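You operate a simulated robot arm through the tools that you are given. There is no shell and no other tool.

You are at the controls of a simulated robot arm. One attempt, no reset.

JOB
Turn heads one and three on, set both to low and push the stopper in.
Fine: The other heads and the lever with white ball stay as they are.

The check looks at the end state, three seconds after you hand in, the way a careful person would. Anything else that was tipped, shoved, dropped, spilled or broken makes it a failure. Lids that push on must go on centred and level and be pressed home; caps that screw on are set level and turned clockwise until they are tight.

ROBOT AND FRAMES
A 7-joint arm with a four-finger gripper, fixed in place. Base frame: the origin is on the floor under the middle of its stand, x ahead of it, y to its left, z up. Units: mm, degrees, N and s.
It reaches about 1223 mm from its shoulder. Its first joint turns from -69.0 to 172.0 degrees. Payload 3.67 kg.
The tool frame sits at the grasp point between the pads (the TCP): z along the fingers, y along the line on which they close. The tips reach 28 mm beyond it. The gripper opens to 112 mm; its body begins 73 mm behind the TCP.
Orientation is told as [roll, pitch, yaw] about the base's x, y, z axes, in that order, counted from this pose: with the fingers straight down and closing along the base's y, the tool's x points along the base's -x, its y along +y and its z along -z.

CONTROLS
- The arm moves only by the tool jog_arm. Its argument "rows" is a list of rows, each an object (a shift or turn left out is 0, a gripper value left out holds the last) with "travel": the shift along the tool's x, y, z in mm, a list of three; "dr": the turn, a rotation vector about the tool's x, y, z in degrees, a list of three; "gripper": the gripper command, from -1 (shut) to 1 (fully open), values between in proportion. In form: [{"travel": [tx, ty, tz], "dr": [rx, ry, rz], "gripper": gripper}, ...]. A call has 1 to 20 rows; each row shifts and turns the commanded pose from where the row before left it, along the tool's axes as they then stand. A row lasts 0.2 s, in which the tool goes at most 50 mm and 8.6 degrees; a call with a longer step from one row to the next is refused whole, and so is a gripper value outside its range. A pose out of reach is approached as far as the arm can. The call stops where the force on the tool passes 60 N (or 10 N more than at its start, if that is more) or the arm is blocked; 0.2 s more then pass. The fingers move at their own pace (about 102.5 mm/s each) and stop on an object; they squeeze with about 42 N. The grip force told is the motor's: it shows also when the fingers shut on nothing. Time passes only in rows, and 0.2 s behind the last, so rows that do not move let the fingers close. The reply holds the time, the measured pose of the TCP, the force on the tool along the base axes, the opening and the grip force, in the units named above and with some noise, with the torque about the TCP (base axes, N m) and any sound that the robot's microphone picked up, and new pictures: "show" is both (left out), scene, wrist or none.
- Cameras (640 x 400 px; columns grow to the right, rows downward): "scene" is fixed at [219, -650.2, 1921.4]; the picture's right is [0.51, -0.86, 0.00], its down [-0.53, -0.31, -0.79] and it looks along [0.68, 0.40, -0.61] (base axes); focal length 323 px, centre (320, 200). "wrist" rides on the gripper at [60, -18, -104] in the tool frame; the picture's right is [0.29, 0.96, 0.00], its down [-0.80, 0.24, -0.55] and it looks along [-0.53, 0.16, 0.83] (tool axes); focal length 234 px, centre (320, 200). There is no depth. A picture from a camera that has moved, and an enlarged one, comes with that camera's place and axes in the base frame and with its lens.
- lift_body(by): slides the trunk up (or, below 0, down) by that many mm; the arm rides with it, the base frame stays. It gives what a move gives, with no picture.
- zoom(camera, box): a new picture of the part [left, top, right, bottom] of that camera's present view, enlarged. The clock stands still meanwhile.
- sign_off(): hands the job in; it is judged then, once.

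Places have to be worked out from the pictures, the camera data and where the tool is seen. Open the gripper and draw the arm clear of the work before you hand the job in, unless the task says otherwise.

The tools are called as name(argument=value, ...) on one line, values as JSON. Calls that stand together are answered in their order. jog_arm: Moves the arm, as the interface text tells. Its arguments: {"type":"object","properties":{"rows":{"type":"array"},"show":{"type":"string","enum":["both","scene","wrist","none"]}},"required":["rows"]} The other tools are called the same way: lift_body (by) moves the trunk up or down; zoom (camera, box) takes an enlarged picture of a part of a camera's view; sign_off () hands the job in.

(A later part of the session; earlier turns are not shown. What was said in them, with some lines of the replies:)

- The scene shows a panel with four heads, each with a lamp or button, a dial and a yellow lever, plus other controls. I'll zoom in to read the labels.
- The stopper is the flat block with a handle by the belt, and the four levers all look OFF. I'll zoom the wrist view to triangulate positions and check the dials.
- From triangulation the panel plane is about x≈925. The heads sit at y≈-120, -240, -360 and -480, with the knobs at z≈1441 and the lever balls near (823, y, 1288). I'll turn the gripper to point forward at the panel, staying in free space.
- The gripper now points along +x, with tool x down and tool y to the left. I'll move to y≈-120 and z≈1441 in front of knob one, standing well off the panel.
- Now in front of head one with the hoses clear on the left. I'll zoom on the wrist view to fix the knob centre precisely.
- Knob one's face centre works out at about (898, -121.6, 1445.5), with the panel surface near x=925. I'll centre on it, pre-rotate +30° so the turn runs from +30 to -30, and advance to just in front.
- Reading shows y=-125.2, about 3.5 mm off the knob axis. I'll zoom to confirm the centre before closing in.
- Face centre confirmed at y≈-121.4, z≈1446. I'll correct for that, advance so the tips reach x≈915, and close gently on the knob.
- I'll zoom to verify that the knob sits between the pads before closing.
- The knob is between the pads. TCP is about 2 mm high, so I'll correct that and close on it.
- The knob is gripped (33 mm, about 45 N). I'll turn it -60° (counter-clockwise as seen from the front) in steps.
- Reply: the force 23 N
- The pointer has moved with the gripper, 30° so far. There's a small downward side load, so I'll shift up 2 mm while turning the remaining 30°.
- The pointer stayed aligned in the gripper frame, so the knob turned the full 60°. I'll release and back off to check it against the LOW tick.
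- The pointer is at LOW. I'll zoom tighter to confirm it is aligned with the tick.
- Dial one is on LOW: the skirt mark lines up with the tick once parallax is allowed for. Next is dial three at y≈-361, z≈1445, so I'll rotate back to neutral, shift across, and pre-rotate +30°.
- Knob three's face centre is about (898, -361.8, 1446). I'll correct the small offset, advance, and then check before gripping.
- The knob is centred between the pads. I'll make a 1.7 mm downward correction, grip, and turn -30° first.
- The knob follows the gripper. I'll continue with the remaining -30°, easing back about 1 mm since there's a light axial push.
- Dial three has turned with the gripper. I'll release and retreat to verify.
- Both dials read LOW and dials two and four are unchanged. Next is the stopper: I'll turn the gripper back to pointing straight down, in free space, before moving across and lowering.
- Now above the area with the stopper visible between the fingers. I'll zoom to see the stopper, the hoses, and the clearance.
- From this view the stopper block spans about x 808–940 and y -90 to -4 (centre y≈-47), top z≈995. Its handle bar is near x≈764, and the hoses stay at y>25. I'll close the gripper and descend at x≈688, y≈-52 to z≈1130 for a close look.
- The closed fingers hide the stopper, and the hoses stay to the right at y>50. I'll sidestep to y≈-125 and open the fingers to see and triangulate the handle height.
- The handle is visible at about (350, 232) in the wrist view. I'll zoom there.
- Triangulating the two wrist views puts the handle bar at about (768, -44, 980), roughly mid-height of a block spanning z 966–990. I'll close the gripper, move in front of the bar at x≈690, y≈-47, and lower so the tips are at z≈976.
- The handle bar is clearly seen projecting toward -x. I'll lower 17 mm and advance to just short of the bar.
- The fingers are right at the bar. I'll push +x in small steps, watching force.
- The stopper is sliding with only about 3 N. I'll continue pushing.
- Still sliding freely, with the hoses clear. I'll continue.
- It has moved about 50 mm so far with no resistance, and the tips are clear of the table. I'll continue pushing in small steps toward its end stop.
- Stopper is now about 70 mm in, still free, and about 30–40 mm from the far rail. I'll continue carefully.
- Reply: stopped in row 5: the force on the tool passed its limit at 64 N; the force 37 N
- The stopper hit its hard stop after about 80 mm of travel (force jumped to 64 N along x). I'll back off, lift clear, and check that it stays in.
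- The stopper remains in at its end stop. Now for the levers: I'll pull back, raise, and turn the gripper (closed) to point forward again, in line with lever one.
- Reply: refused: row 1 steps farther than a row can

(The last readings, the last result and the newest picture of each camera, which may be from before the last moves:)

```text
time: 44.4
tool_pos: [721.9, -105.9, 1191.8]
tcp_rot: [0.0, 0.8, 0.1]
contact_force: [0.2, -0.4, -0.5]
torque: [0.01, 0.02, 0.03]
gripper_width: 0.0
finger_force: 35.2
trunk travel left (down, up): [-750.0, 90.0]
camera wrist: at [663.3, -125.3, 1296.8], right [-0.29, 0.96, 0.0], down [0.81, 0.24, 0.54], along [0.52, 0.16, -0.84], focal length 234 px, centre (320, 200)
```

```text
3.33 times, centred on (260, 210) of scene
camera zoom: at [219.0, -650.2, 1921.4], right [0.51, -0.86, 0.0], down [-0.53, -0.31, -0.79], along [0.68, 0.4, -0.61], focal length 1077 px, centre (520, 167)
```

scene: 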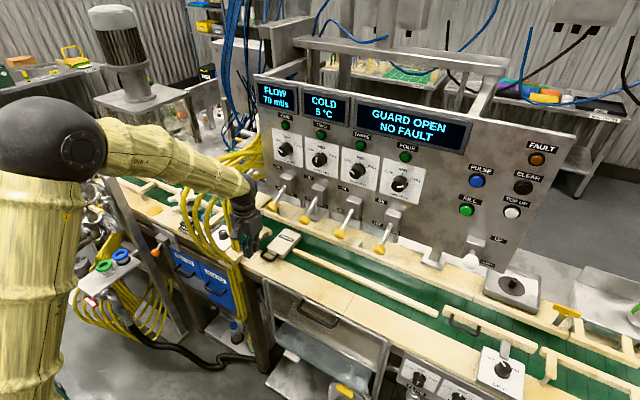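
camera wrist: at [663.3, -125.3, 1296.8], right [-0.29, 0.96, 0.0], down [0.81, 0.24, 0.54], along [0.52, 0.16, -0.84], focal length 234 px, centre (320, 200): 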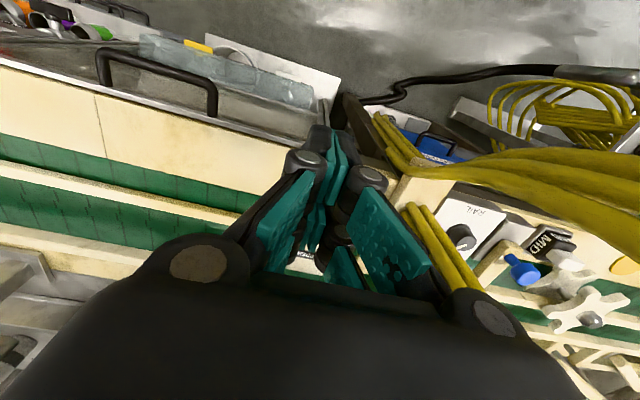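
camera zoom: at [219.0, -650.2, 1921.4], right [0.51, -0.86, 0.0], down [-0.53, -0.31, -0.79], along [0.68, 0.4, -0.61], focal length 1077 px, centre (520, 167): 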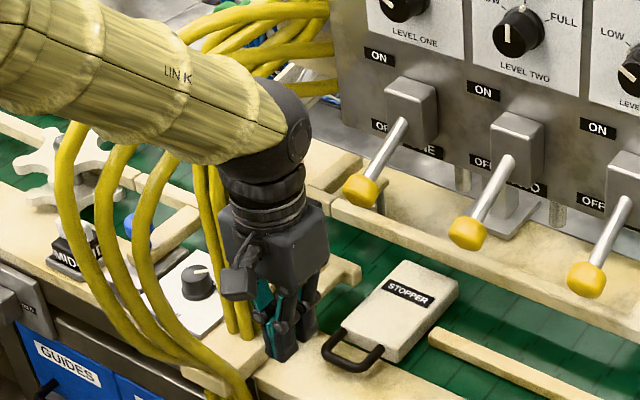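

The first row was slightly over the step limit, so nothing moved. I'll resend the same move with smaller steps.

jog_arm(rows=[{"travel": [20, -5, -36]}, {"travel": [20, -5, -36]}, {"travel": [22, -6, -36]}, {"dr": [0, -8.25, 0]}, {"dr": [0, -8.25, 0]}, {"dr": [0, -8.25, 0]}, {"dr": [0, -8.25, 0]}, {"dr": [0, -8.25, 0]}, {"dr": [0, -8.25, 0]}, {"dr": [0, -8.25, 0]}, {"dr": [0, -8.25, 0]}, {"dr": [0, -8.25, 0]}, {"dr": [0, -8.25, 0]}, {"dr": [0, -8.25, 0]}, {"travel": [0, 0, 0]}])

zoom(camera="scene", box=[180, 150, 340, 270])

```text
time: 47.6
tool_pos: [661.7, -124.8, 1299.8]
tcp_rot: [1.0, -84.5, -1.1]
contact_force: [-0.1, -0.8, -0.1]
torque: [0.05, 0.0, 0.01]
gripper_width: 0.1
finger_force: 36.1
out of reach, approached as far as the arm can: row 14
trunk travel left (down, up): [-750.0, 90.0]
camera wrist: at [551.5, -143.5, 1249.6], right [-0.03, 0.96, -0.29], down [-0.48, 0.24, 0.85], along [0.88, 0.16, 0.45], focal length 234 px, centre (320, 200)
```

scene: 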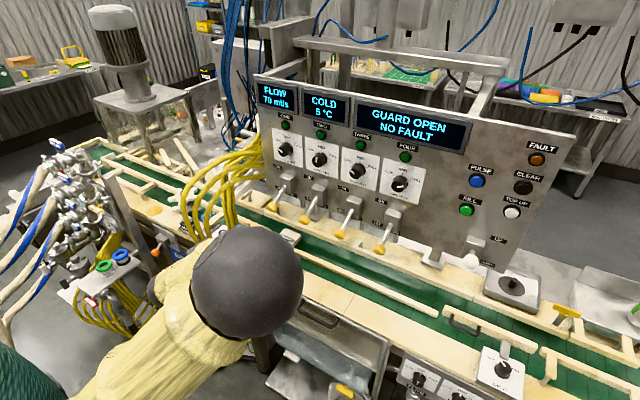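
wrist: 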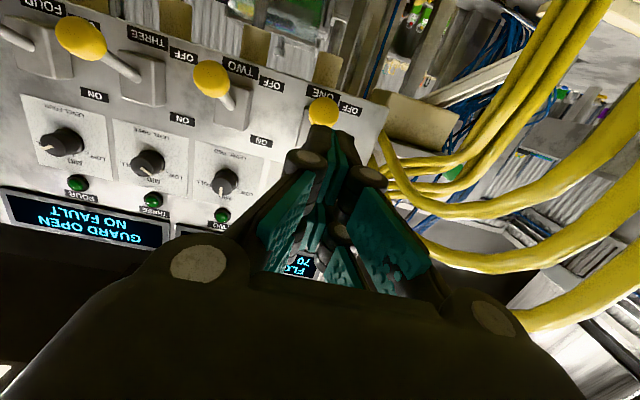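

```text
3.33 times, centred on (260, 210) of scene
camera zoom: at [219.0, -650.2, 1921.4], right [0.51, -0.86, 0.0], down [-0.53, -0.31, -0.79], along [0.68, 0.4, -0.61], focal length 1077 px, centre (520, 167)
```

zoom: 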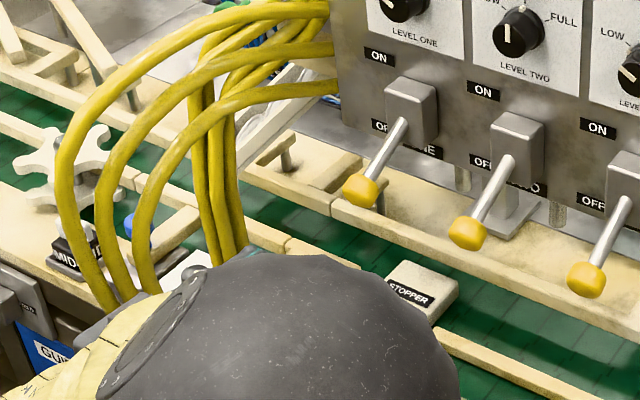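

The last few degrees of pitch were out of reach at this height. Lowering the trunk 150 mm gives the arm the same shape it had while working the dials, and nothing is below the gripper here.

lift_body(by=-150)

```text
time: 49.4
tool_pos: [661.9, -122.3, 1150.3]
tcp_rot: [-0.1, -84.5, 0.1]
contact_force: [-0.5, -0.3, 1.1]
torque: [-0.01, -0.03, 0.0]
gripper_width: 0.1
finger_force: 36.1
trunk travel left (down, up): [-600.0, 240.0]
```

Now I'll raise back to z≈1235 and finish the pitch to horizontal.

jog_arm(rows=[{"travel": [-30, 0, 0]}, {"travel": [-30, 0, 0]}, {"travel": [-24, 0, 0]}, {"dr": [0, -5.5, 0]}, {"travel": [0, 0, 0]}, {"travel": [0, 0, 0]}])

zoom(camera="wrist", box=[200, 0, 440, 200])

zoom(camera="scene", box=[180, 150, 340, 270])

```text
time: 50.8
tool_pos: [670.3, -123.2, 1233.0]
tcp_rot: [-43.3, -90.0, 43.2]
contact_force: [0.2, 1.0, -0.6]
torque: [-0.01, -0.03, 0.03]
gripper_width: 0.0
finger_force: 35.5
trunk travel left (down, up): [-600.0, 240.0]
camera wrist: at [565.6, -141.7, 1173.7], right [0.0, 0.96, -0.29], down [-0.55, 0.24, 0.8], along [0.83, 0.16, 0.53], focal length 234 px, centre (320, 200)
```

scene: 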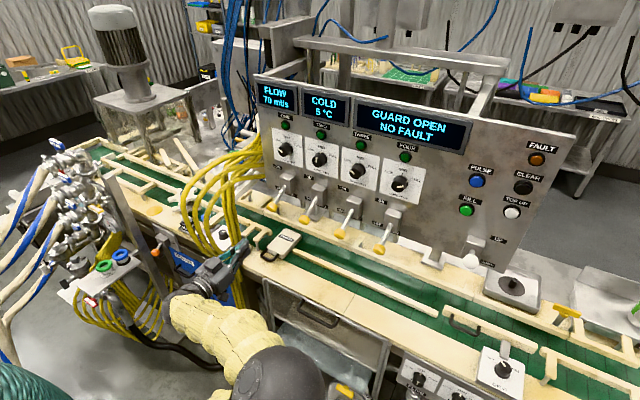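
wrist: 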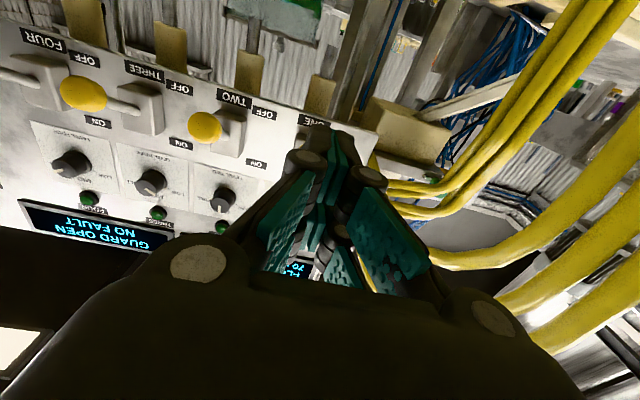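

```text
2.00 times, centred on (320, 100) of wrist
camera zoom: at [565.6, -141.7, 1173.7], right [0.0, 0.96, -0.29], down [-0.55, 0.24, 0.8], along [0.83, 0.16, 0.53], focal length 468 px, centre (320, 400)
```

zoom: 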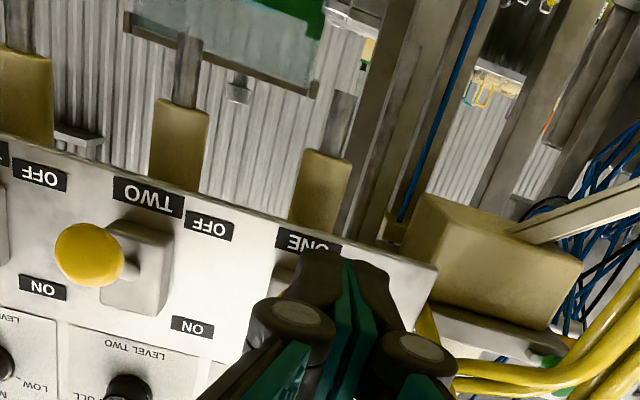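

```text
3.33 times, centred on (260, 210) of scene
camera zoom: at [219.0, -650.2, 1921.4], right [0.51, -0.86, 0.0], down [-0.53, -0.31, -0.79], along [0.68, 0.4, -0.61], focal length 1077 px, centre (520, 167)
```

zoom: 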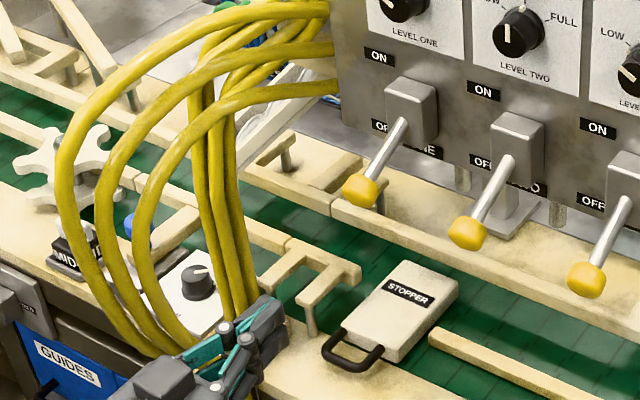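

The gripper is horizontal at (670, -123, 1233), below lever one's ball (about (822, -121.5, 1288)). I'll advance underneath it.

jog_arm(rows=[{"travel": [0, 1.5, 40]}, {"travel": [0, 0, 40]}, {"travel": [0, 0, 40]}, {"travel": [0, 0, 25]}, {"travel": [0, 0, 15]}, {"travel": [0, 0, 0]}])

zoom(camera="scene", box=[210, 150, 330, 240])

zoom(camera="wrist", box=[220, 20, 420, 180])

```text
time: 52.2
tool_pos: [796.9, -120.7, 1232.4]
tcp_rot: [28.9, -89.9, -29.0]
contact_force: [-1.1, 0.1, 0.7]
torque: [-0.03, -0.02, 0.04]
gripper_width: 0.2
finger_force: 35.4
out of reach, approached as far as the arm can: row 4, 5
trunk travel left (down, up): [-600.0, 240.0]
camera wrist: at [691.8, -139.6, 1174.2], right [0.0, 0.96, -0.29], down [-0.55, 0.24, 0.8], along [0.83, 0.16, 0.53], focal length 234 px, centre (320, 200)
```

scene: 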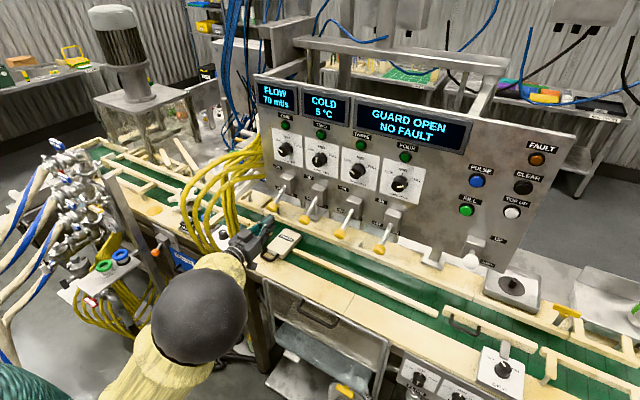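
wrist: 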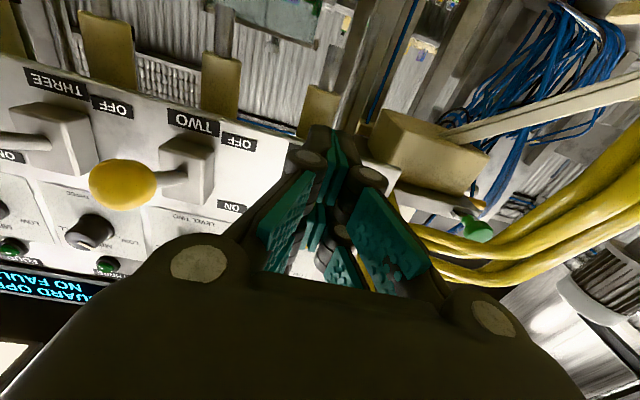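

```text
4.44 times, centred on (270, 195) of scene
camera zoom: at [219.0, -650.2, 1921.4], right [0.51, -0.86, 0.0], down [-0.53, -0.31, -0.79], along [0.68, 0.4, -0.61], focal length 1436 px, centre (542, 222)
```

zoom: 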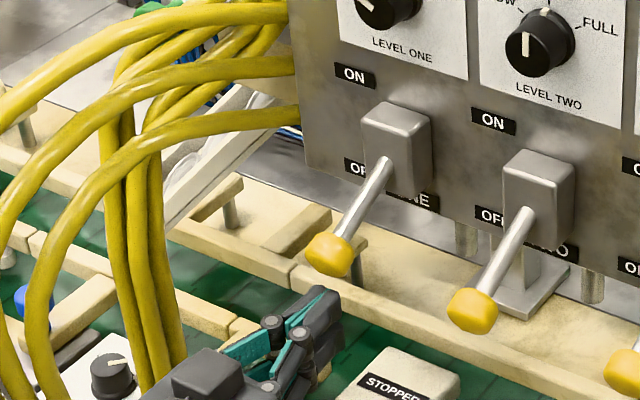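

```text
2.50 times, centred on (320, 100) of wrist
camera zoom: at [691.8, -139.6, 1174.2], right [0.0, 0.96, -0.29], down [-0.55, 0.24, 0.8], along [0.83, 0.16, 0.53], focal length 585 px, centre (320, 450)
```

zoom: 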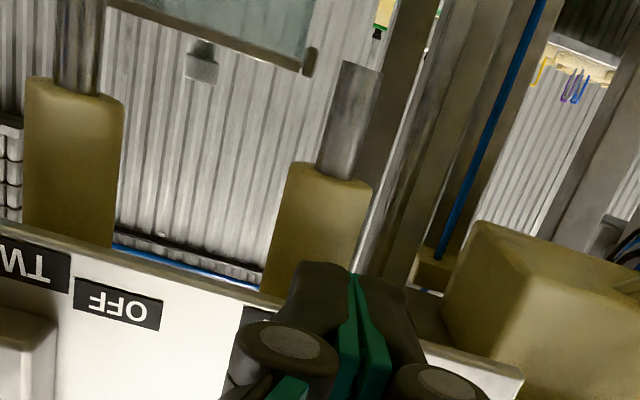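

A joint limit stopped the advance at x≈797. I'll retreat a little, lower the trunk another 120 mm, then come back up so the arm sits in an easier posture.

jog_arm(rows=[{"travel": [0, 0, -30]}, {"travel": [0, 0, -30]}, {"travel": [0, 0, 0]}], show="none")

lift_body(by=-120)

```text
time: 53.0
tool_pos: [737.8, -121.8, 1235.4]
tcp_rot: [-105.5, -90.0, 105.5]
contact_force: [0.7, 0.1, 0.8]
torque: [0.02, 0.01, -0.04]
gripper_width: 0.0
finger_force: 35.7
trunk travel left (down, up): [-600.0, 240.0]
```

```text
time: 54.5
tool_pos: [737.2, -121.2, 1115.3]
tcp_rot: [-116.4, -90.0, 116.5]
contact_force: [0.2, -0.9, 0.7]
torque: [0.0, 0.0, -0.01]
gripper_width: 0.1
finger_force: 35.5
trunk travel left (down, up): [-480.0, 360.0]
```

Now I'll raise back to z≈1234 at this stand-off and look before advancing.

jog_arm(rows=[{"travel": [-30, 0, 0]}, {"travel": [-30, 0, 0]}, {"travel": [-30, 0, 0]}, {"travel": [-28, 0, 0]}, {"travel": [0, 0, 0]}, {"travel": [0, 0, 0]}])

zoom(camera="scene", box=[180, 150, 340, 270])

```text
time: 55.9
tool_pos: [735.8, -123.0, 1229.5]
tcp_rot: [-124.5, -90.0, 124.5]
contact_force: [0.6, -0.2, 0.0]
torque: [0.01, 0.02, -0.01]
gripper_width: 0.1
finger_force: 35.6
trunk travel left (down, up): [-480.0, 360.0]
camera wrist: at [630.5, -142.1, 1170.5], right [0.0, 0.96, -0.29], down [-0.55, 0.24, 0.8], along [0.83, 0.16, 0.53], focal length 234 px, centre (320, 200)
```

scene: 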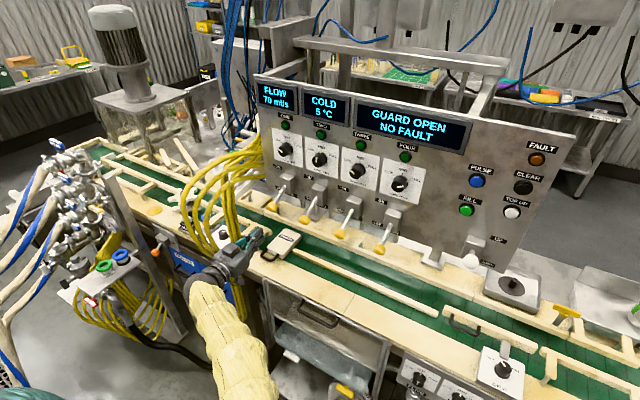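
wrist: 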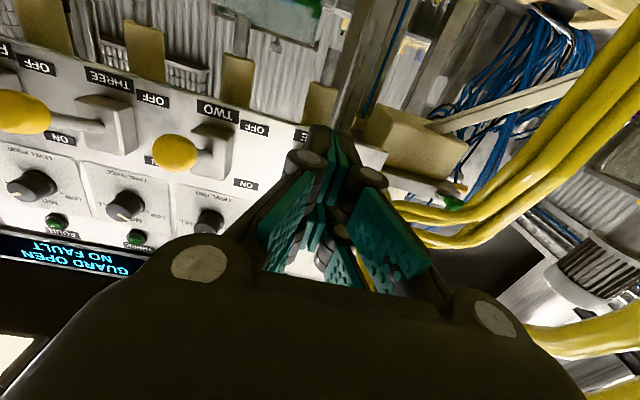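

```text
3.33 times, centred on (260, 210) of scene
camera zoom: at [219.0, -650.2, 1921.4], right [0.51, -0.86, 0.0], down [-0.53, -0.31, -0.79], along [0.68, 0.4, -0.61], focal length 1077 px, centre (520, 167)
```

zoom: 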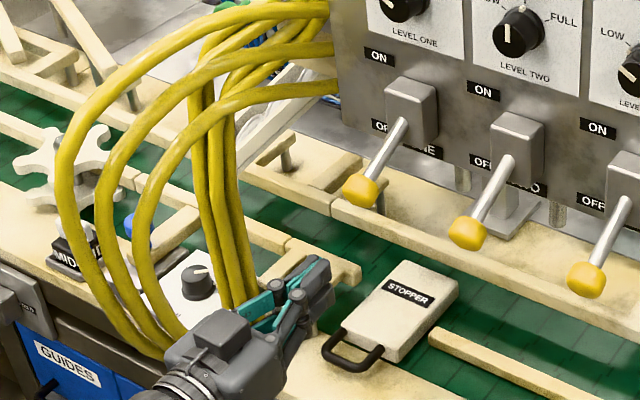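

Posture is better now. I'll advance under lever one's ball.

jog_arm(rows=[{"travel": [0, 1, 30]}, {"travel": [0, 0, 30]}, {"travel": [0, 0, 20]}, {"travel": [0, 0, 15]}, {"travel": [0, 0, 0]}])

zoom(camera="scene", box=[210, 150, 330, 240])

zoom(camera="wrist", box=[220, 20, 420, 180])

```text
time: 57.1
tool_pos: [829.9, -122.8, 1231.4]
tcp_rot: [-161.7, -90.0, 161.5]
contact_force: [-0.6, -0.3, 0.1]
torque: [-0.03, 0.02, -0.03]
gripper_width: 0.0
finger_force: 35.7
trunk travel left (down, up): [-480.0, 360.0]
camera wrist: at [725.2, -141.0, 1172.0], right [0.0, 0.96, -0.29], down [-0.55, 0.24, 0.8], along [0.83, 0.16, 0.53], focal length 234 px, centre (320, 200)
```

scene: 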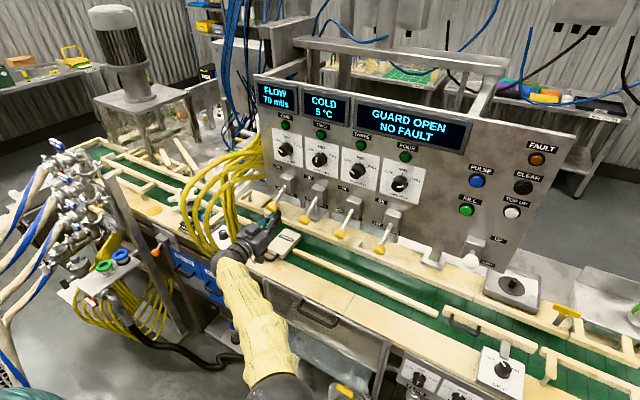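
wrist: 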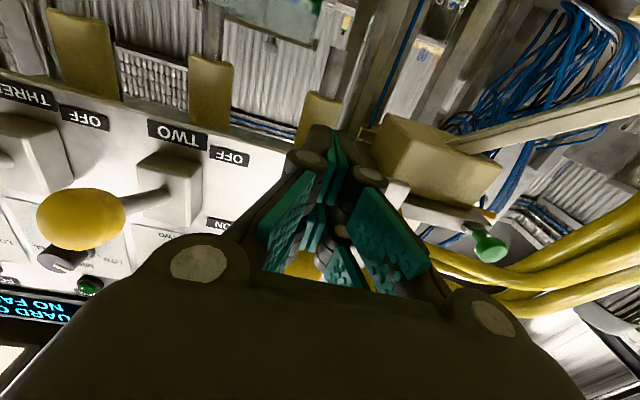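

```text
4.44 times, centred on (270, 195) of scene
camera zoom: at [219.0, -650.2, 1921.4], right [0.51, -0.86, 0.0], down [-0.53, -0.31, -0.79], along [0.68, 0.4, -0.61], focal length 1436 px, centre (542, 222)
```

zoom: 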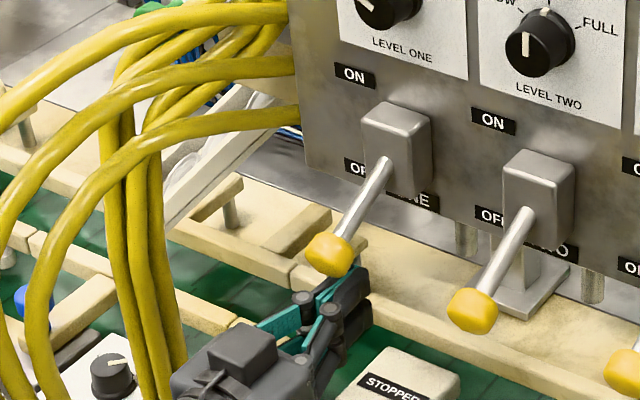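

```text
2.50 times, centred on (320, 100) of wrist
camera zoom: at [725.2, -141.0, 1172.0], right [0.0, 0.96, -0.29], down [-0.55, 0.24, 0.8], along [0.83, 0.16, 0.53], focal length 585 px, centre (320, 450)
```

zoom: 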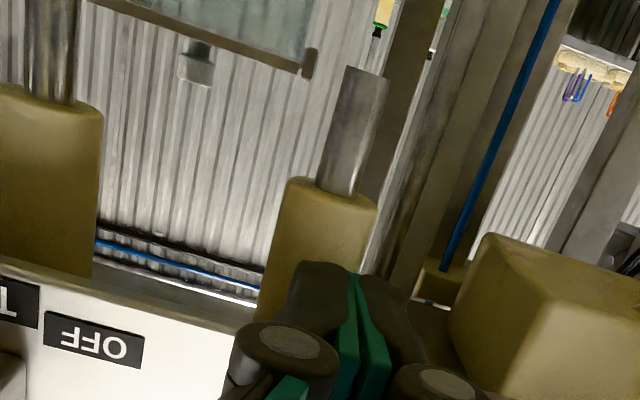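

The fingertips are centred under ball one. I'll raise slowly and watch for the lever to follow.

jog_arm(rows=[{"travel": [-7, 0, 0]}, {"travel": [-7, 0, 0]}, {"travel": [-7, 0, 0]}, {"travel": [-7, 0, 0]}, {"travel": [-6, 0, 0]}, {"travel": [0, 0, 0]}])

zoom(camera="scene", box=[210, 150, 330, 240])

```text
time: 58.5
tool_pos: [832.0, -121.2, 1267.1]
tcp_rot: [37.6, -90.0, -37.6]
contact_force: [0.5, -0.4, -1.4]
torque: [0.01, -0.03, -0.01]
gripper_width: 0.3
finger_force: 36.0
trunk travel left (down, up): [-480.0, 360.0]
camera wrist: at [727.0, -140.5, 1208.1], right [0.0, 0.96, -0.29], down [-0.55, 0.24, 0.8], along [0.83, 0.16, 0.53], focal length 234 px, centre (320, 200)
```

scene: 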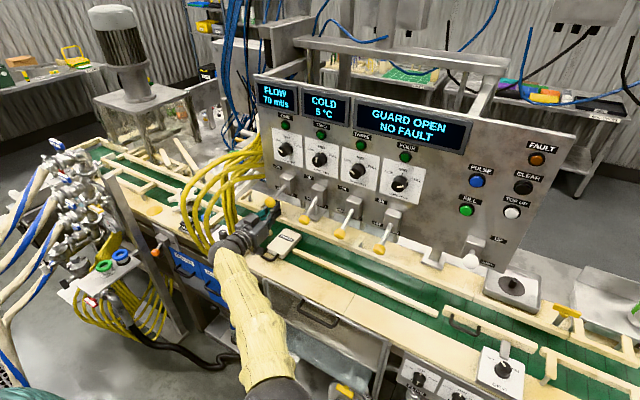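
wrist: 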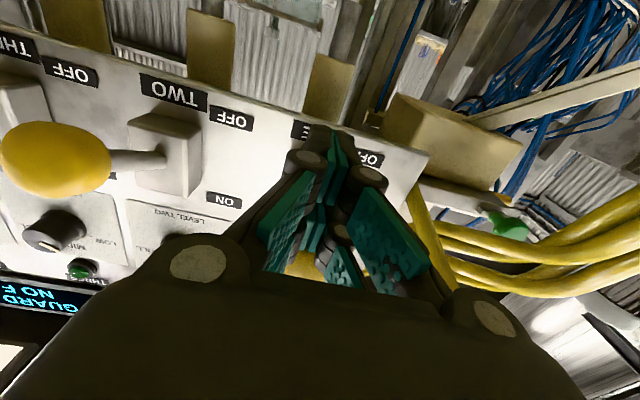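

```text
4.44 times, centred on (270, 195) of scene
camera zoom: at [219.0, -650.2, 1921.4], right [0.51, -0.86, 0.0], down [-0.53, -0.31, -0.79], along [0.68, 0.4, -0.61], focal length 1436 px, centre (542, 222)
```

zoom: 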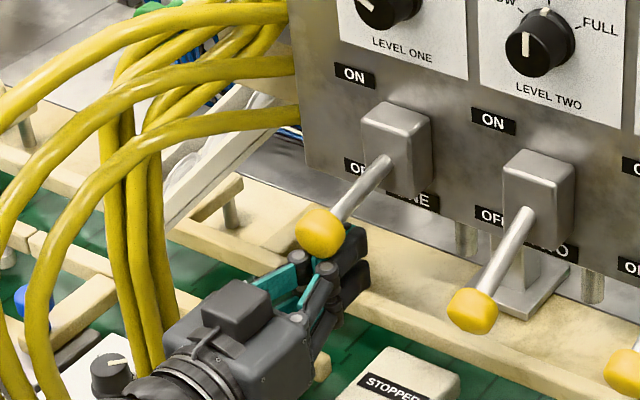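

The lever is rising with the fingers with little force. I'll continue upward.

jog_arm(rows=[{"travel": [-6, 0, 0]}, {"travel": [-6, 0, 0]}, {"travel": [-6, 0, 0]}, {"travel": [-6, 0, 0]}, {"travel": [-6, 0, 0]}, {"travel": [0, 0, 0]}])

zoom(camera="scene", box=[210, 150, 330, 240])

```text
time: 59.9
tool_pos: [832.9, -119.9, 1297.4]
tcp_rot: [-118.6, -90.1, 118.5]
contact_force: [-0.2, -0.6, 0.4]
torque: [-0.02, 0.0, -0.03]
gripper_width: 0.0
finger_force: 35.6
trunk travel left (down, up): [-480.0, 360.0]
camera wrist: at [727.8, -139.7, 1237.9], right [0.0, 0.96, -0.29], down [-0.55, 0.24, 0.8], along [0.83, 0.16, 0.53], focal length 234 px, centre (320, 200)
```

scene: 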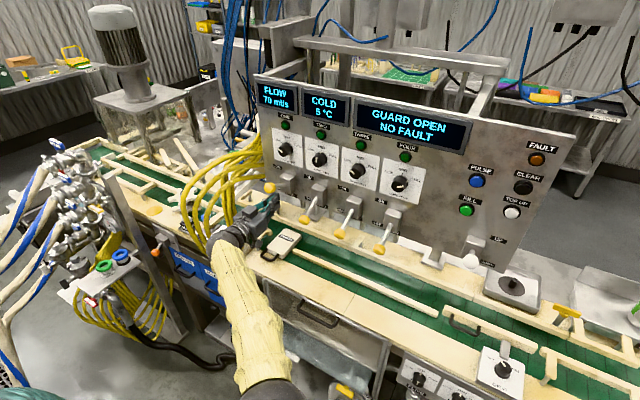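
wrist: 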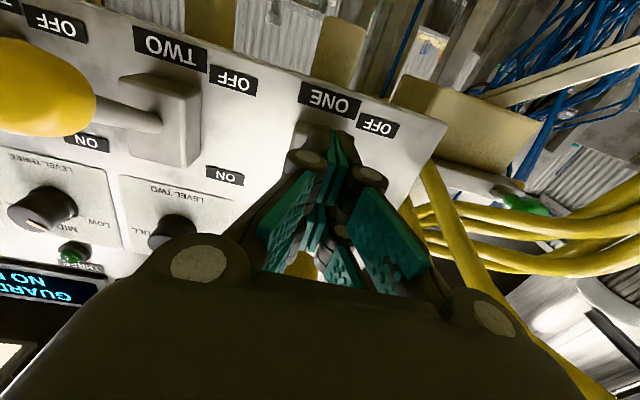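

```text
4.44 times, centred on (270, 195) of scene
camera zoom: at [219.0, -650.2, 1921.4], right [0.51, -0.86, 0.0], down [-0.53, -0.31, -0.79], along [0.68, 0.4, -0.61], focal length 1436 px, centre (542, 222)
```

zoom: 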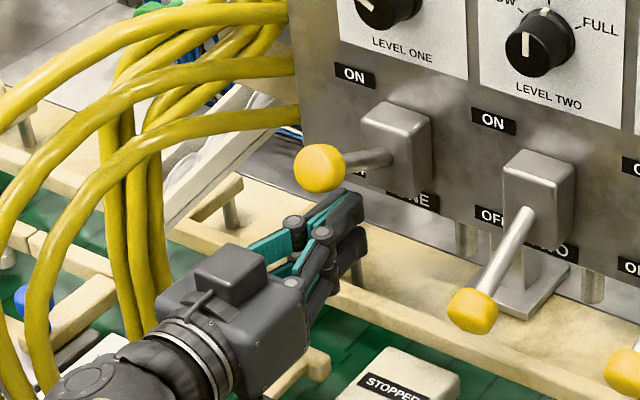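

The lever snapped over past centre and the ball is now well above the fingers. I'll zoom to check lever one and its lamp.

zoom(camera="scene", box=[250, 70, 410, 200])

zoom(camera="scene", box=[250, 160, 310, 205])

zoom(camera="wrist", box=[240, 60, 440, 300])

```text
3.08 times, centred on (330, 135) of scene
camera zoom: at [219.0, -650.2, 1921.4], right [0.51, -0.86, 0.0], down [-0.53, -0.31, -0.79], along [0.68, 0.4, -0.61], focal length 994 px, centre (289, 400)
```

zoom: 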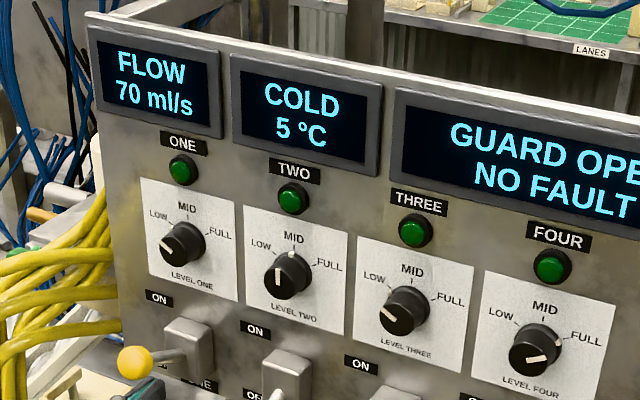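

```text
8.89 times, centred on (280, 182) of scene
camera zoom: at [219.0, -650.2, 1921.4], right [0.51, -0.86, 0.0], down [-0.53, -0.31, -0.79], along [0.68, 0.4, -0.61], focal length 2872 px, centre (676, 356)
```

zoom: 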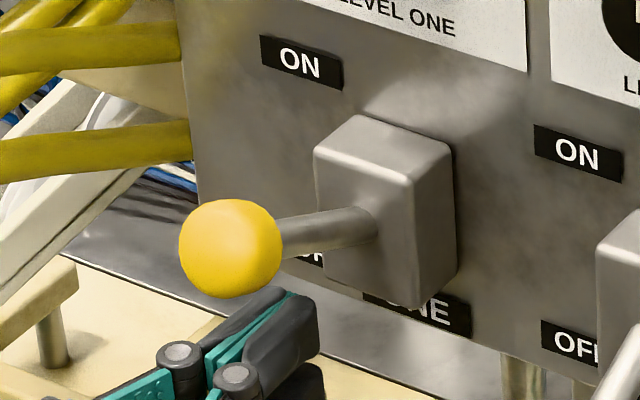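

```text
1.67 times, centred on (340, 180) of wrist
camera zoom: at [727.8, -139.7, 1237.9], right [0.0, 0.96, -0.29], down [-0.55, 0.24, 0.8], along [0.83, 0.16, 0.53], focal length 390 px, centre (287, 233)
```

zoom: 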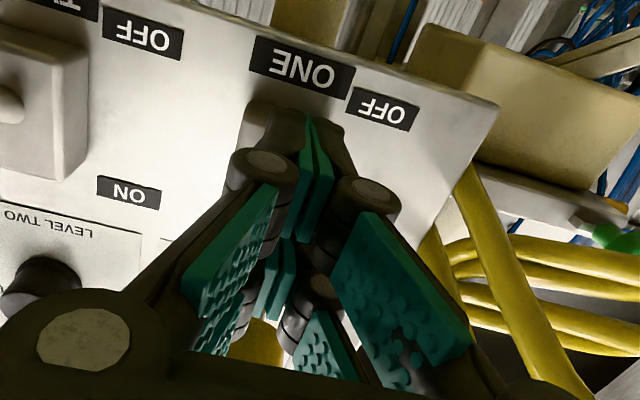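

Lever one is ON: the ball is now at z≈1359, which mirrors its OFF position at z≈1288 about the pivot. I'll drop slightly, retreat, and move across to beneath lever three.

jog_arm(rows=[{"travel": [20, 0, 0]}, {"travel": [0, 0, -30]}, {"travel": [0, 0, -35]}, {"travel": [0, 0, -35]}, {"travel": [23, 0, 0]}, {"travel": [23, 0, 0]}, {"travel": [0, -40, 0]}, {"travel": [0, -40, 0]}, {"travel": [0, -40, 0]}, {"travel": [0, -40, 0]}, {"travel": [0, -40, 0]}, {"travel": [0, -41, 0]}, {"travel": [0, 0, 0]}, {"travel": [0, 0, 0]}])

zoom(camera="scene", box=[250, 150, 410, 270])

```text
time: 62.9
tool_pos: [729.6, -366.7, 1231.2]
tcp_rot: [104.9, -90.1, -105.2]
contact_force: [0.0, -0.4, 0.3]
torque: [-0.01, -0.01, 0.03]
gripper_width: 0.0
finger_force: 35.8
trunk travel left (down, up): [-480.0, 360.0]
camera wrist: at [625.5, -384.7, 1172.4], right [0.0, 0.96, -0.29], down [-0.55, 0.24, 0.8], along [0.83, 0.16, 0.53], focal length 234 px, centre (320, 200)
```

scene: 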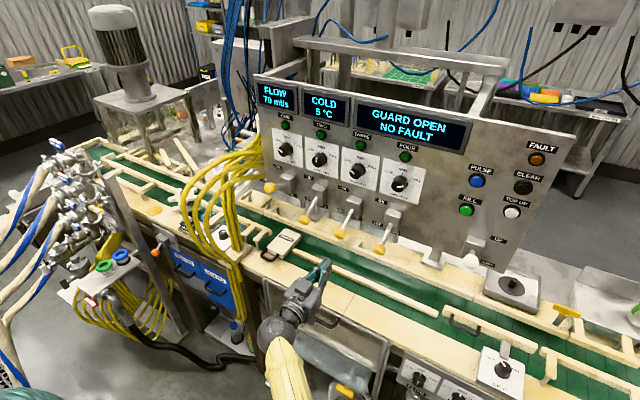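
wrist: 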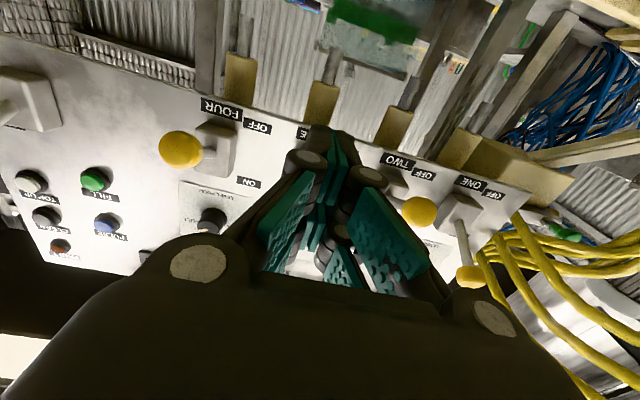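

```text
3.33 times, centred on (330, 210) of scene
camera zoom: at [219.0, -650.2, 1921.4], right [0.51, -0.86, 0.0], down [-0.53, -0.31, -0.79], along [0.68, 0.4, -0.61], focal length 1077 px, centre (287, 167)
```

zoom: 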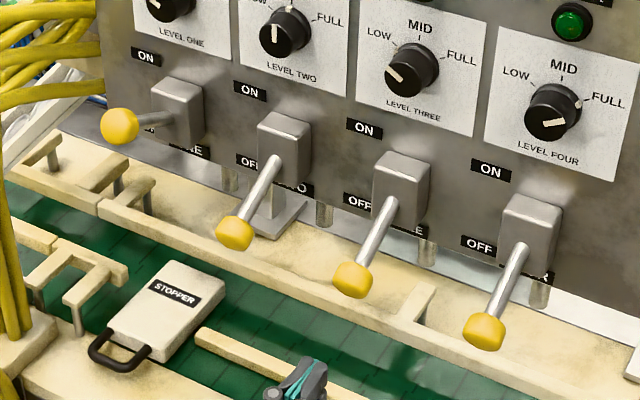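

Lever one stays ON and the others are unchanged. I'll shift 5 mm to line up at y≈-361.5 and advance under ball three.

jog_arm(rows=[{"travel": [0, 4.5, 0]}, {"travel": [0, 0, 30]}, {"travel": [0, 0, 30]}, {"travel": [0, 0, 25]}, {"travel": [0, 0, 16]}, {"travel": [0, 0, 0]}])

zoom(camera="scene", box=[270, 170, 410, 275])

zoom(camera="wrist", box=[240, 100, 440, 300])

```text
time: 64.3
tool_pos: [829.8, -358.3, 1229.6]
tcp_rot: [147.3, -90.0, -147.3]
contact_force: [-0.9, 0.4, -0.6]
torque: [0.01, 0.0, 0.01]
gripper_width: 0.1
finger_force: 35.9
trunk travel left (down, up): [-480.0, 360.0]
camera wrist: at [725.9, -377.2, 1170.9], right [0.0, 0.96, -0.29], down [-0.55, 0.24, 0.8], along [0.83, 0.16, 0.53], focal length 234 px, centre (320, 200)
```

scene: 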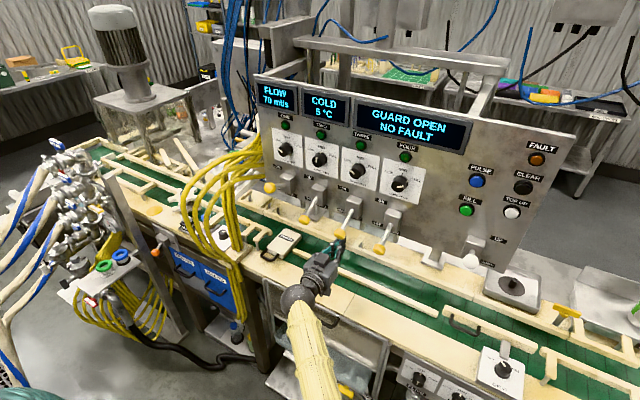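
wrist: 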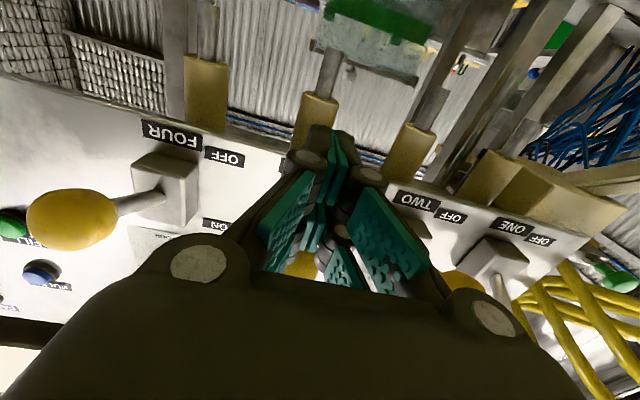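

```text
3.81 times, centred on (340, 222) of scene
camera zoom: at [219.0, -650.2, 1921.4], right [0.51, -0.86, 0.0], down [-0.53, -0.31, -0.79], along [0.68, 0.4, -0.61], focal length 1231 px, centre (244, 114)
```

zoom: 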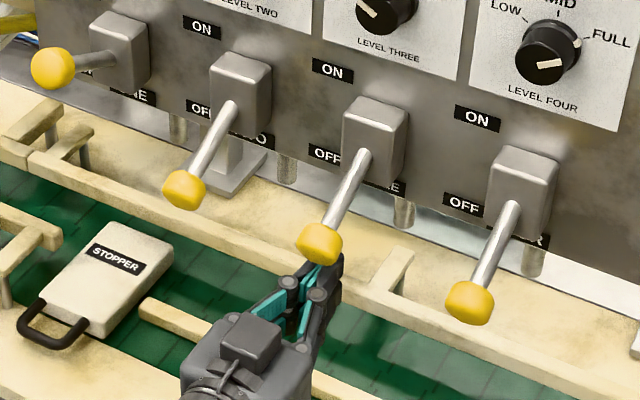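

```text
2.00 times, centred on (340, 200) of wrist
camera zoom: at [725.9, -377.2, 1170.9], right [0.0, 0.96, -0.29], down [-0.55, 0.24, 0.8], along [0.83, 0.16, 0.53], focal length 468 px, centre (280, 200)
```

zoom: 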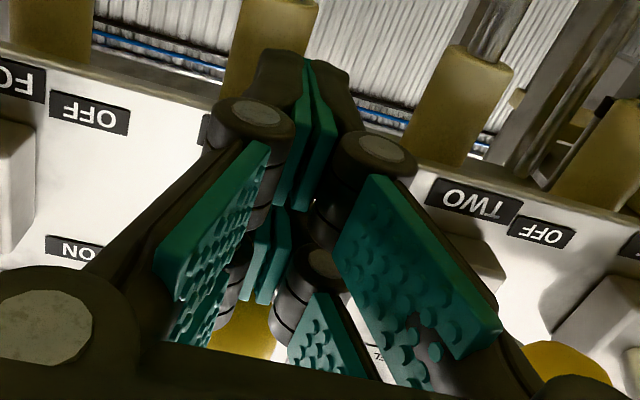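

Tips are centred under ball three. I'll raise it the same way as lever one.

jog_arm(rows=[{"travel": [-6, -2, 0]}, {"travel": [-6, 0, 0]}, {"travel": [-6, 0, 0]}, {"travel": [-6, 0, 0]}, {"travel": [-6, 0, 0]}, {"travel": [-6, 0, 0]}, {"travel": [0, 0, 0]}])

zoom(camera="scene", box=[270, 170, 410, 275])

```text
time: 65.9
tool_pos: [832.5, -358.5, 1266.0]
tcp_rot: [64.0, -90.0, -64.0]
contact_force: [-0.3, -0.6, -1.5]
torque: [0.01, -0.04, 0.04]
gripper_width: 0.0
finger_force: 35.6
trunk travel left (down, up): [-480.0, 360.0]
camera wrist: at [728.3, -377.7, 1206.8], right [0.0, 0.96, -0.29], down [-0.55, 0.24, 0.8], along [0.83, 0.16, 0.53], focal length 234 px, centre (320, 200)
```

scene: 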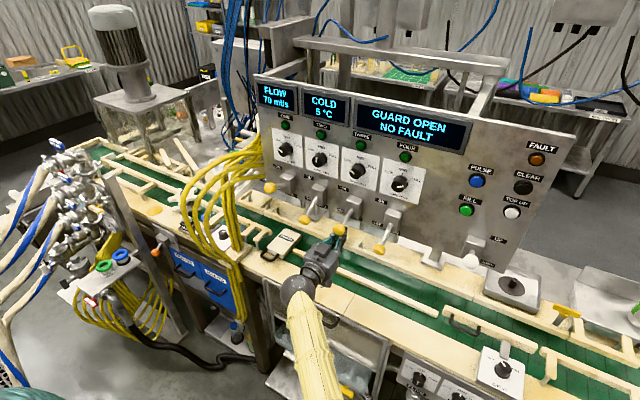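
wrist: 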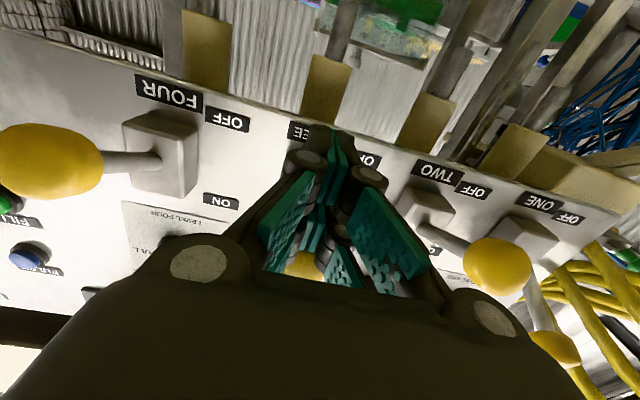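

```text
3.81 times, centred on (340, 222) of scene
camera zoom: at [219.0, -650.2, 1921.4], right [0.51, -0.86, 0.0], down [-0.53, -0.31, -0.79], along [0.68, 0.4, -0.61], focal length 1231 px, centre (244, 114)
```

zoom: 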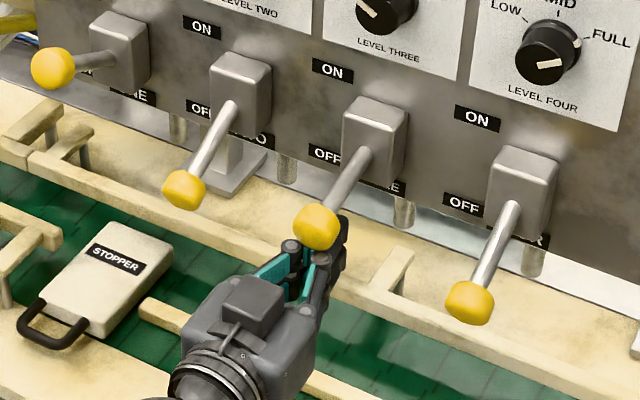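

Lever three is following. I'll continue up until it snaps over.

jog_arm(rows=[{"travel": [-6, 0, 0]}, {"travel": [-6, 0, 0]}, {"travel": [-6, 0, 0]}, {"travel": [-6, 0, 0]}, {"travel": [-6, 0, 0]}, {"travel": [0, 0, 0]}])

zoom(camera="scene", box=[270, 170, 410, 275])

```text
time: 67.3
tool_pos: [833.3, -360.3, 1296.8]
tcp_rot: [-36.3, -90.0, 36.3]
contact_force: [0.3, 0.4, 0.2]
torque: [-0.05, 0.0, 0.0]
gripper_width: 0.0
finger_force: 35.7
trunk travel left (down, up): [-480.0, 360.0]
camera wrist: at [728.1, -378.9, 1237.0], right [0.0, 0.96, -0.29], down [-0.55, 0.24, 0.8], along [0.83, 0.16, 0.53], focal length 234 px, centre (320, 200)
```

scene: 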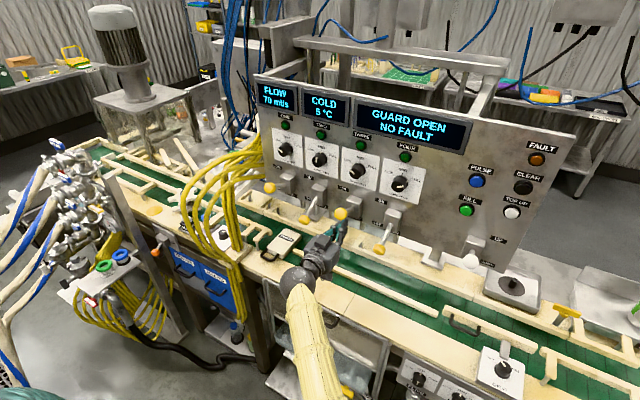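
wrist: 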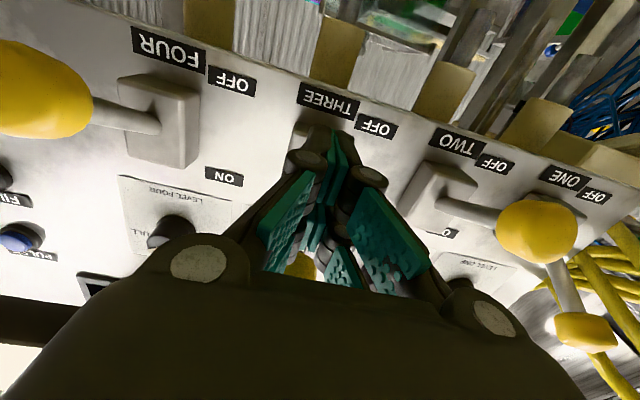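

```text
3.81 times, centred on (340, 222) of scene
camera zoom: at [219.0, -650.2, 1921.4], right [0.51, -0.86, 0.0], down [-0.53, -0.31, -0.79], along [0.68, 0.4, -0.61], focal length 1231 px, centre (244, 114)
```

zoom: 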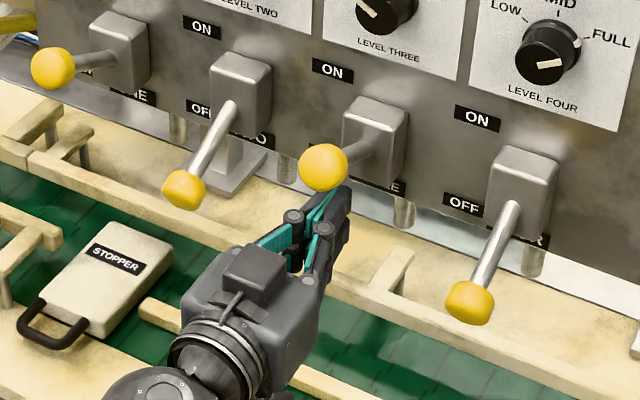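

Lever three has snapped to ON (ball z≈1360, matching lever one). I'll drop, retreat well clear, and open the gripper.

jog_arm(rows=[{"travel": [20, 0, 0]}, {"travel": [0, 0, -30]}, {"travel": [0, 0, -35]}, {"travel": [0, 0, -40]}, {"travel": [0, 0, -40]}, {"travel": [0, 0, -40]}, {"travel": [0, 0, -30]}, {"gripper": 1}, {"gripper": 1}, {"gripper": 1}])

zoom(camera="scene", box=[250, 60, 450, 185])

zoom(camera="scene", box=[240, 160, 420, 275])

zoom(camera="scene", box=[420, 120, 620, 290])

zoom(camera="scene", box=[60, 130, 270, 345])

```text
time: 69.5
tool_pos: [618.9, -360.1, 1275.1]
tcp_rot: [96.4, -90.1, -96.5]
contact_force: [-0.1, -0.6, 0.1]
torque: [-0.01, 0.03, 0.02]
gripper_width: 112.0
finger_force: 0.1
trunk travel left (down, up): [-480.0, 360.0]
camera wrist: at [513.7, -378.9, 1216.7], right [0.0, 0.96, -0.29], down [-0.55, 0.24, 0.8], along [0.83, 0.16, 0.53], focal length 234 px, centre (320, 200)
```

scene: 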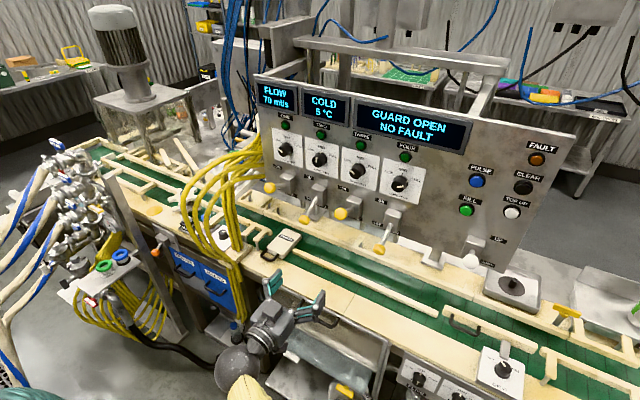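
wrist: 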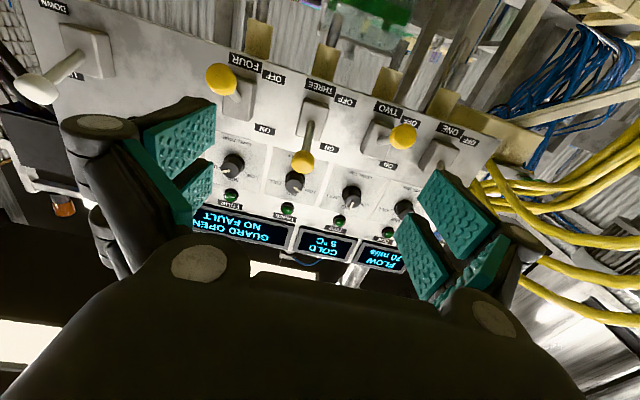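

```text
3.20 times, centred on (350, 122) of scene
camera zoom: at [219.0, -650.2, 1921.4], right [0.51, -0.86, 0.0], down [-0.53, -0.31, -0.79], along [0.68, 0.4, -0.61], focal length 1034 px, centre (224, 448)
```

zoom: 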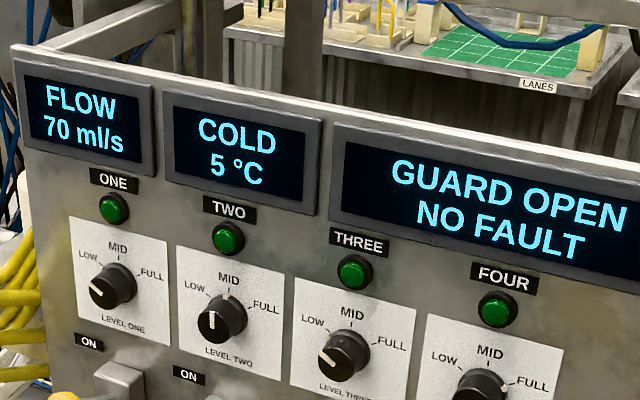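

```text
3.48 times, centred on (330, 218) of scene
camera zoom: at [219.0, -650.2, 1921.4], right [0.51, -0.86, 0.0], down [-0.53, -0.31, -0.79], along [0.68, 0.4, -0.61], focal length 1124 px, centre (285, 139)
```

zoom: 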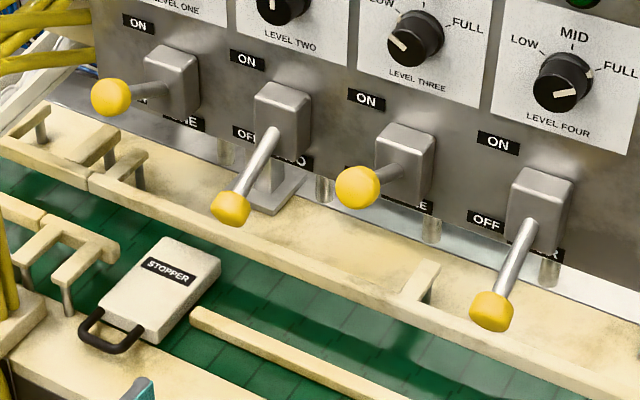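

```text
2.35 times, centred on (520, 205) of scene
camera zoom: at [219.0, -650.2, 1921.4], right [0.51, -0.86, 0.0], down [-0.53, -0.31, -0.79], along [0.68, 0.4, -0.61], focal length 760 px, centre (-151, 188)
```

zoom: 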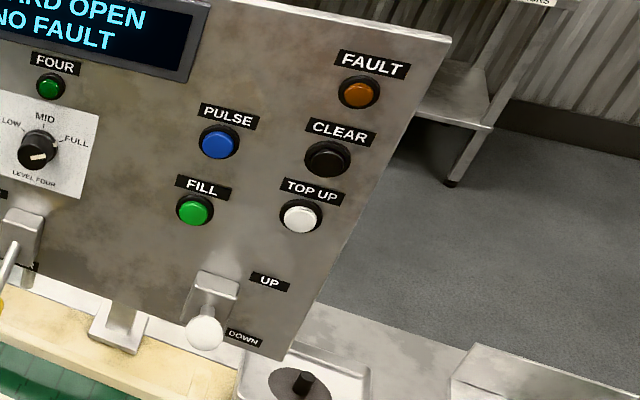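

```text
1.86 times, centred on (165, 238) of scene
camera zoom: at [219.0, -650.2, 1921.4], right [0.51, -0.86, 0.0], down [-0.53, -0.31, -0.79], along [0.68, 0.4, -0.61], focal length 601 px, centre (608, 130)
```

zoom: 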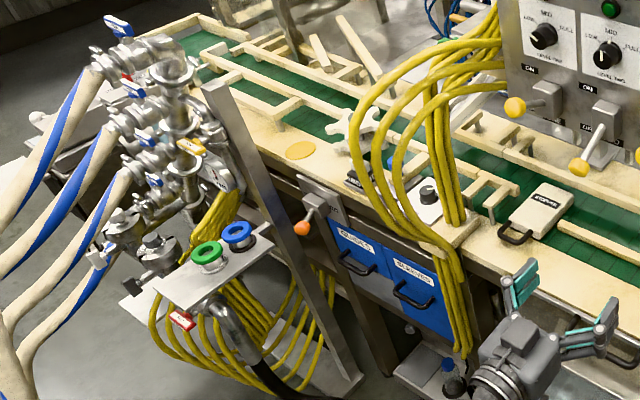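

Everything reads as wanted: dials one and three on LOW, levers one and three ON, stopper in, and the others unchanged. One last look at the area around and below the arm before handing in.

zoom(camera="scene", box=[190, 230, 430, 400])

zoom(camera="scene", box=[380, 260, 640, 400])

zoom(camera="scene", box=[338, 148, 388, 188])

zoom(camera="scene", box=[265, 128, 315, 164])

```text
2.35 times, centred on (310, 315) of scene
camera zoom: at [219.0, -650.2, 1921.4], right [0.51, -0.86, 0.0], down [-0.53, -0.31, -0.79], along [0.68, 0.4, -0.61], focal length 760 px, centre (344, -71)
```

zoom: 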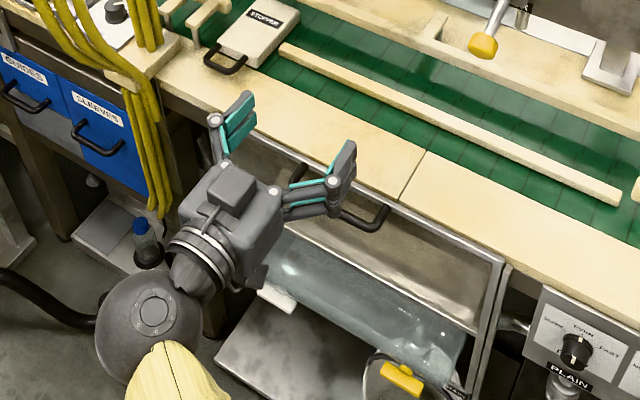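

```text
2.46 times, centred on (510, 330) of scene
camera zoom: at [219.0, -650.2, 1921.4], right [0.51, -0.86, 0.0], down [-0.53, -0.31, -0.79], along [0.68, 0.4, -0.61], focal length 795 px, centre (-148, -120)
```

zoom: 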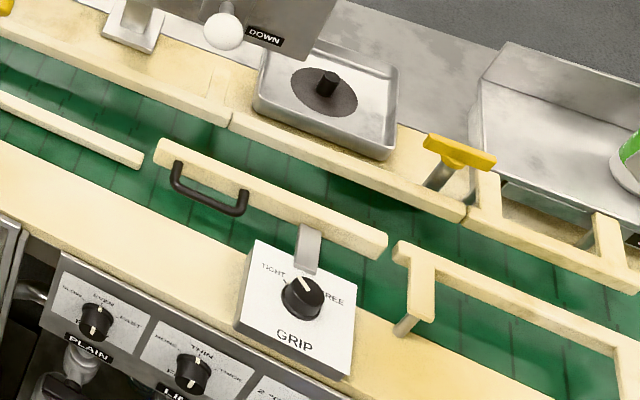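

```text
10.00 times, centred on (363, 168) of scene
camera zoom: at [219.0, -650.2, 1921.4], right [0.51, -0.86, 0.0], down [-0.53, -0.31, -0.79], along [0.68, 0.4, -0.61], focal length 3230 px, centre (-110, 520)
```

zoom: 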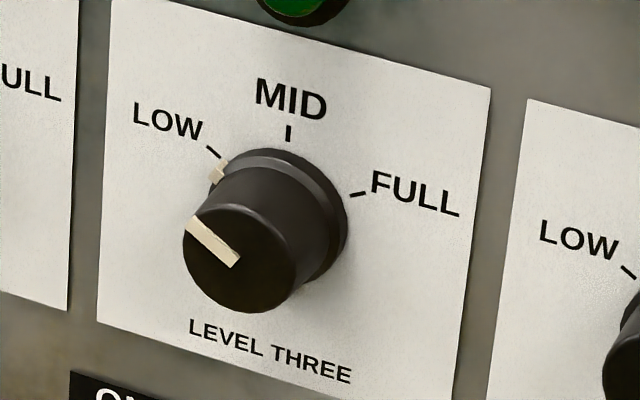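

```text
11.11 times, centred on (290, 146) of scene
camera zoom: at [219.0, -650.2, 1921.4], right [0.51, -0.86, 0.0], down [-0.53, -0.31, -0.79], along [0.68, 0.4, -0.61], focal length 3589 px, centre (653, 800)
```

zoom: 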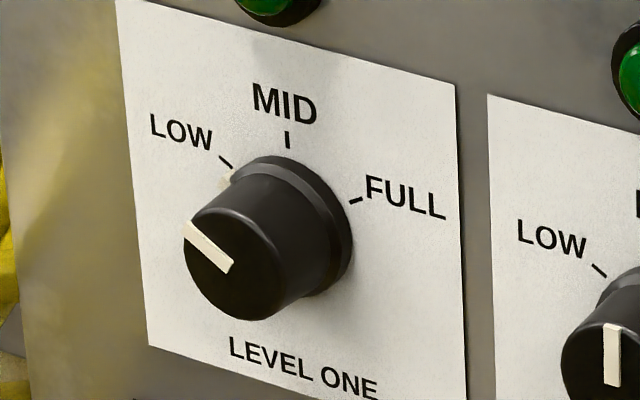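

Both dials point at LOW, levers one and three are ON, the stopper is home, everything else is undisturbed, and the arm is clear with the gripper open. Handing in.

sign_off()

```text
The job is handed in.
```

The job is done and handed in. These are the end positions I saw in the last pictures:

- **Heads one and three:** both levers are up at ON, and both dials point at LOW.
- **Stopper:** pushed in until it hit its end stop, about 80 mm of travel, and it stayed there when I backed off.
- **Left as they were:** heads two and four are still OFF with their dials on MID and FULL, and the lever with the white ball has not moved. I saw nothing else tipped, shoved or spilled.

The panel display still reads "GUARD OPEN / NO FAULT", as it did at the start. The arm is drawn back clear of the bench with the gripper open. I lowered the trunk 270 mm to reach the levers and left it there.
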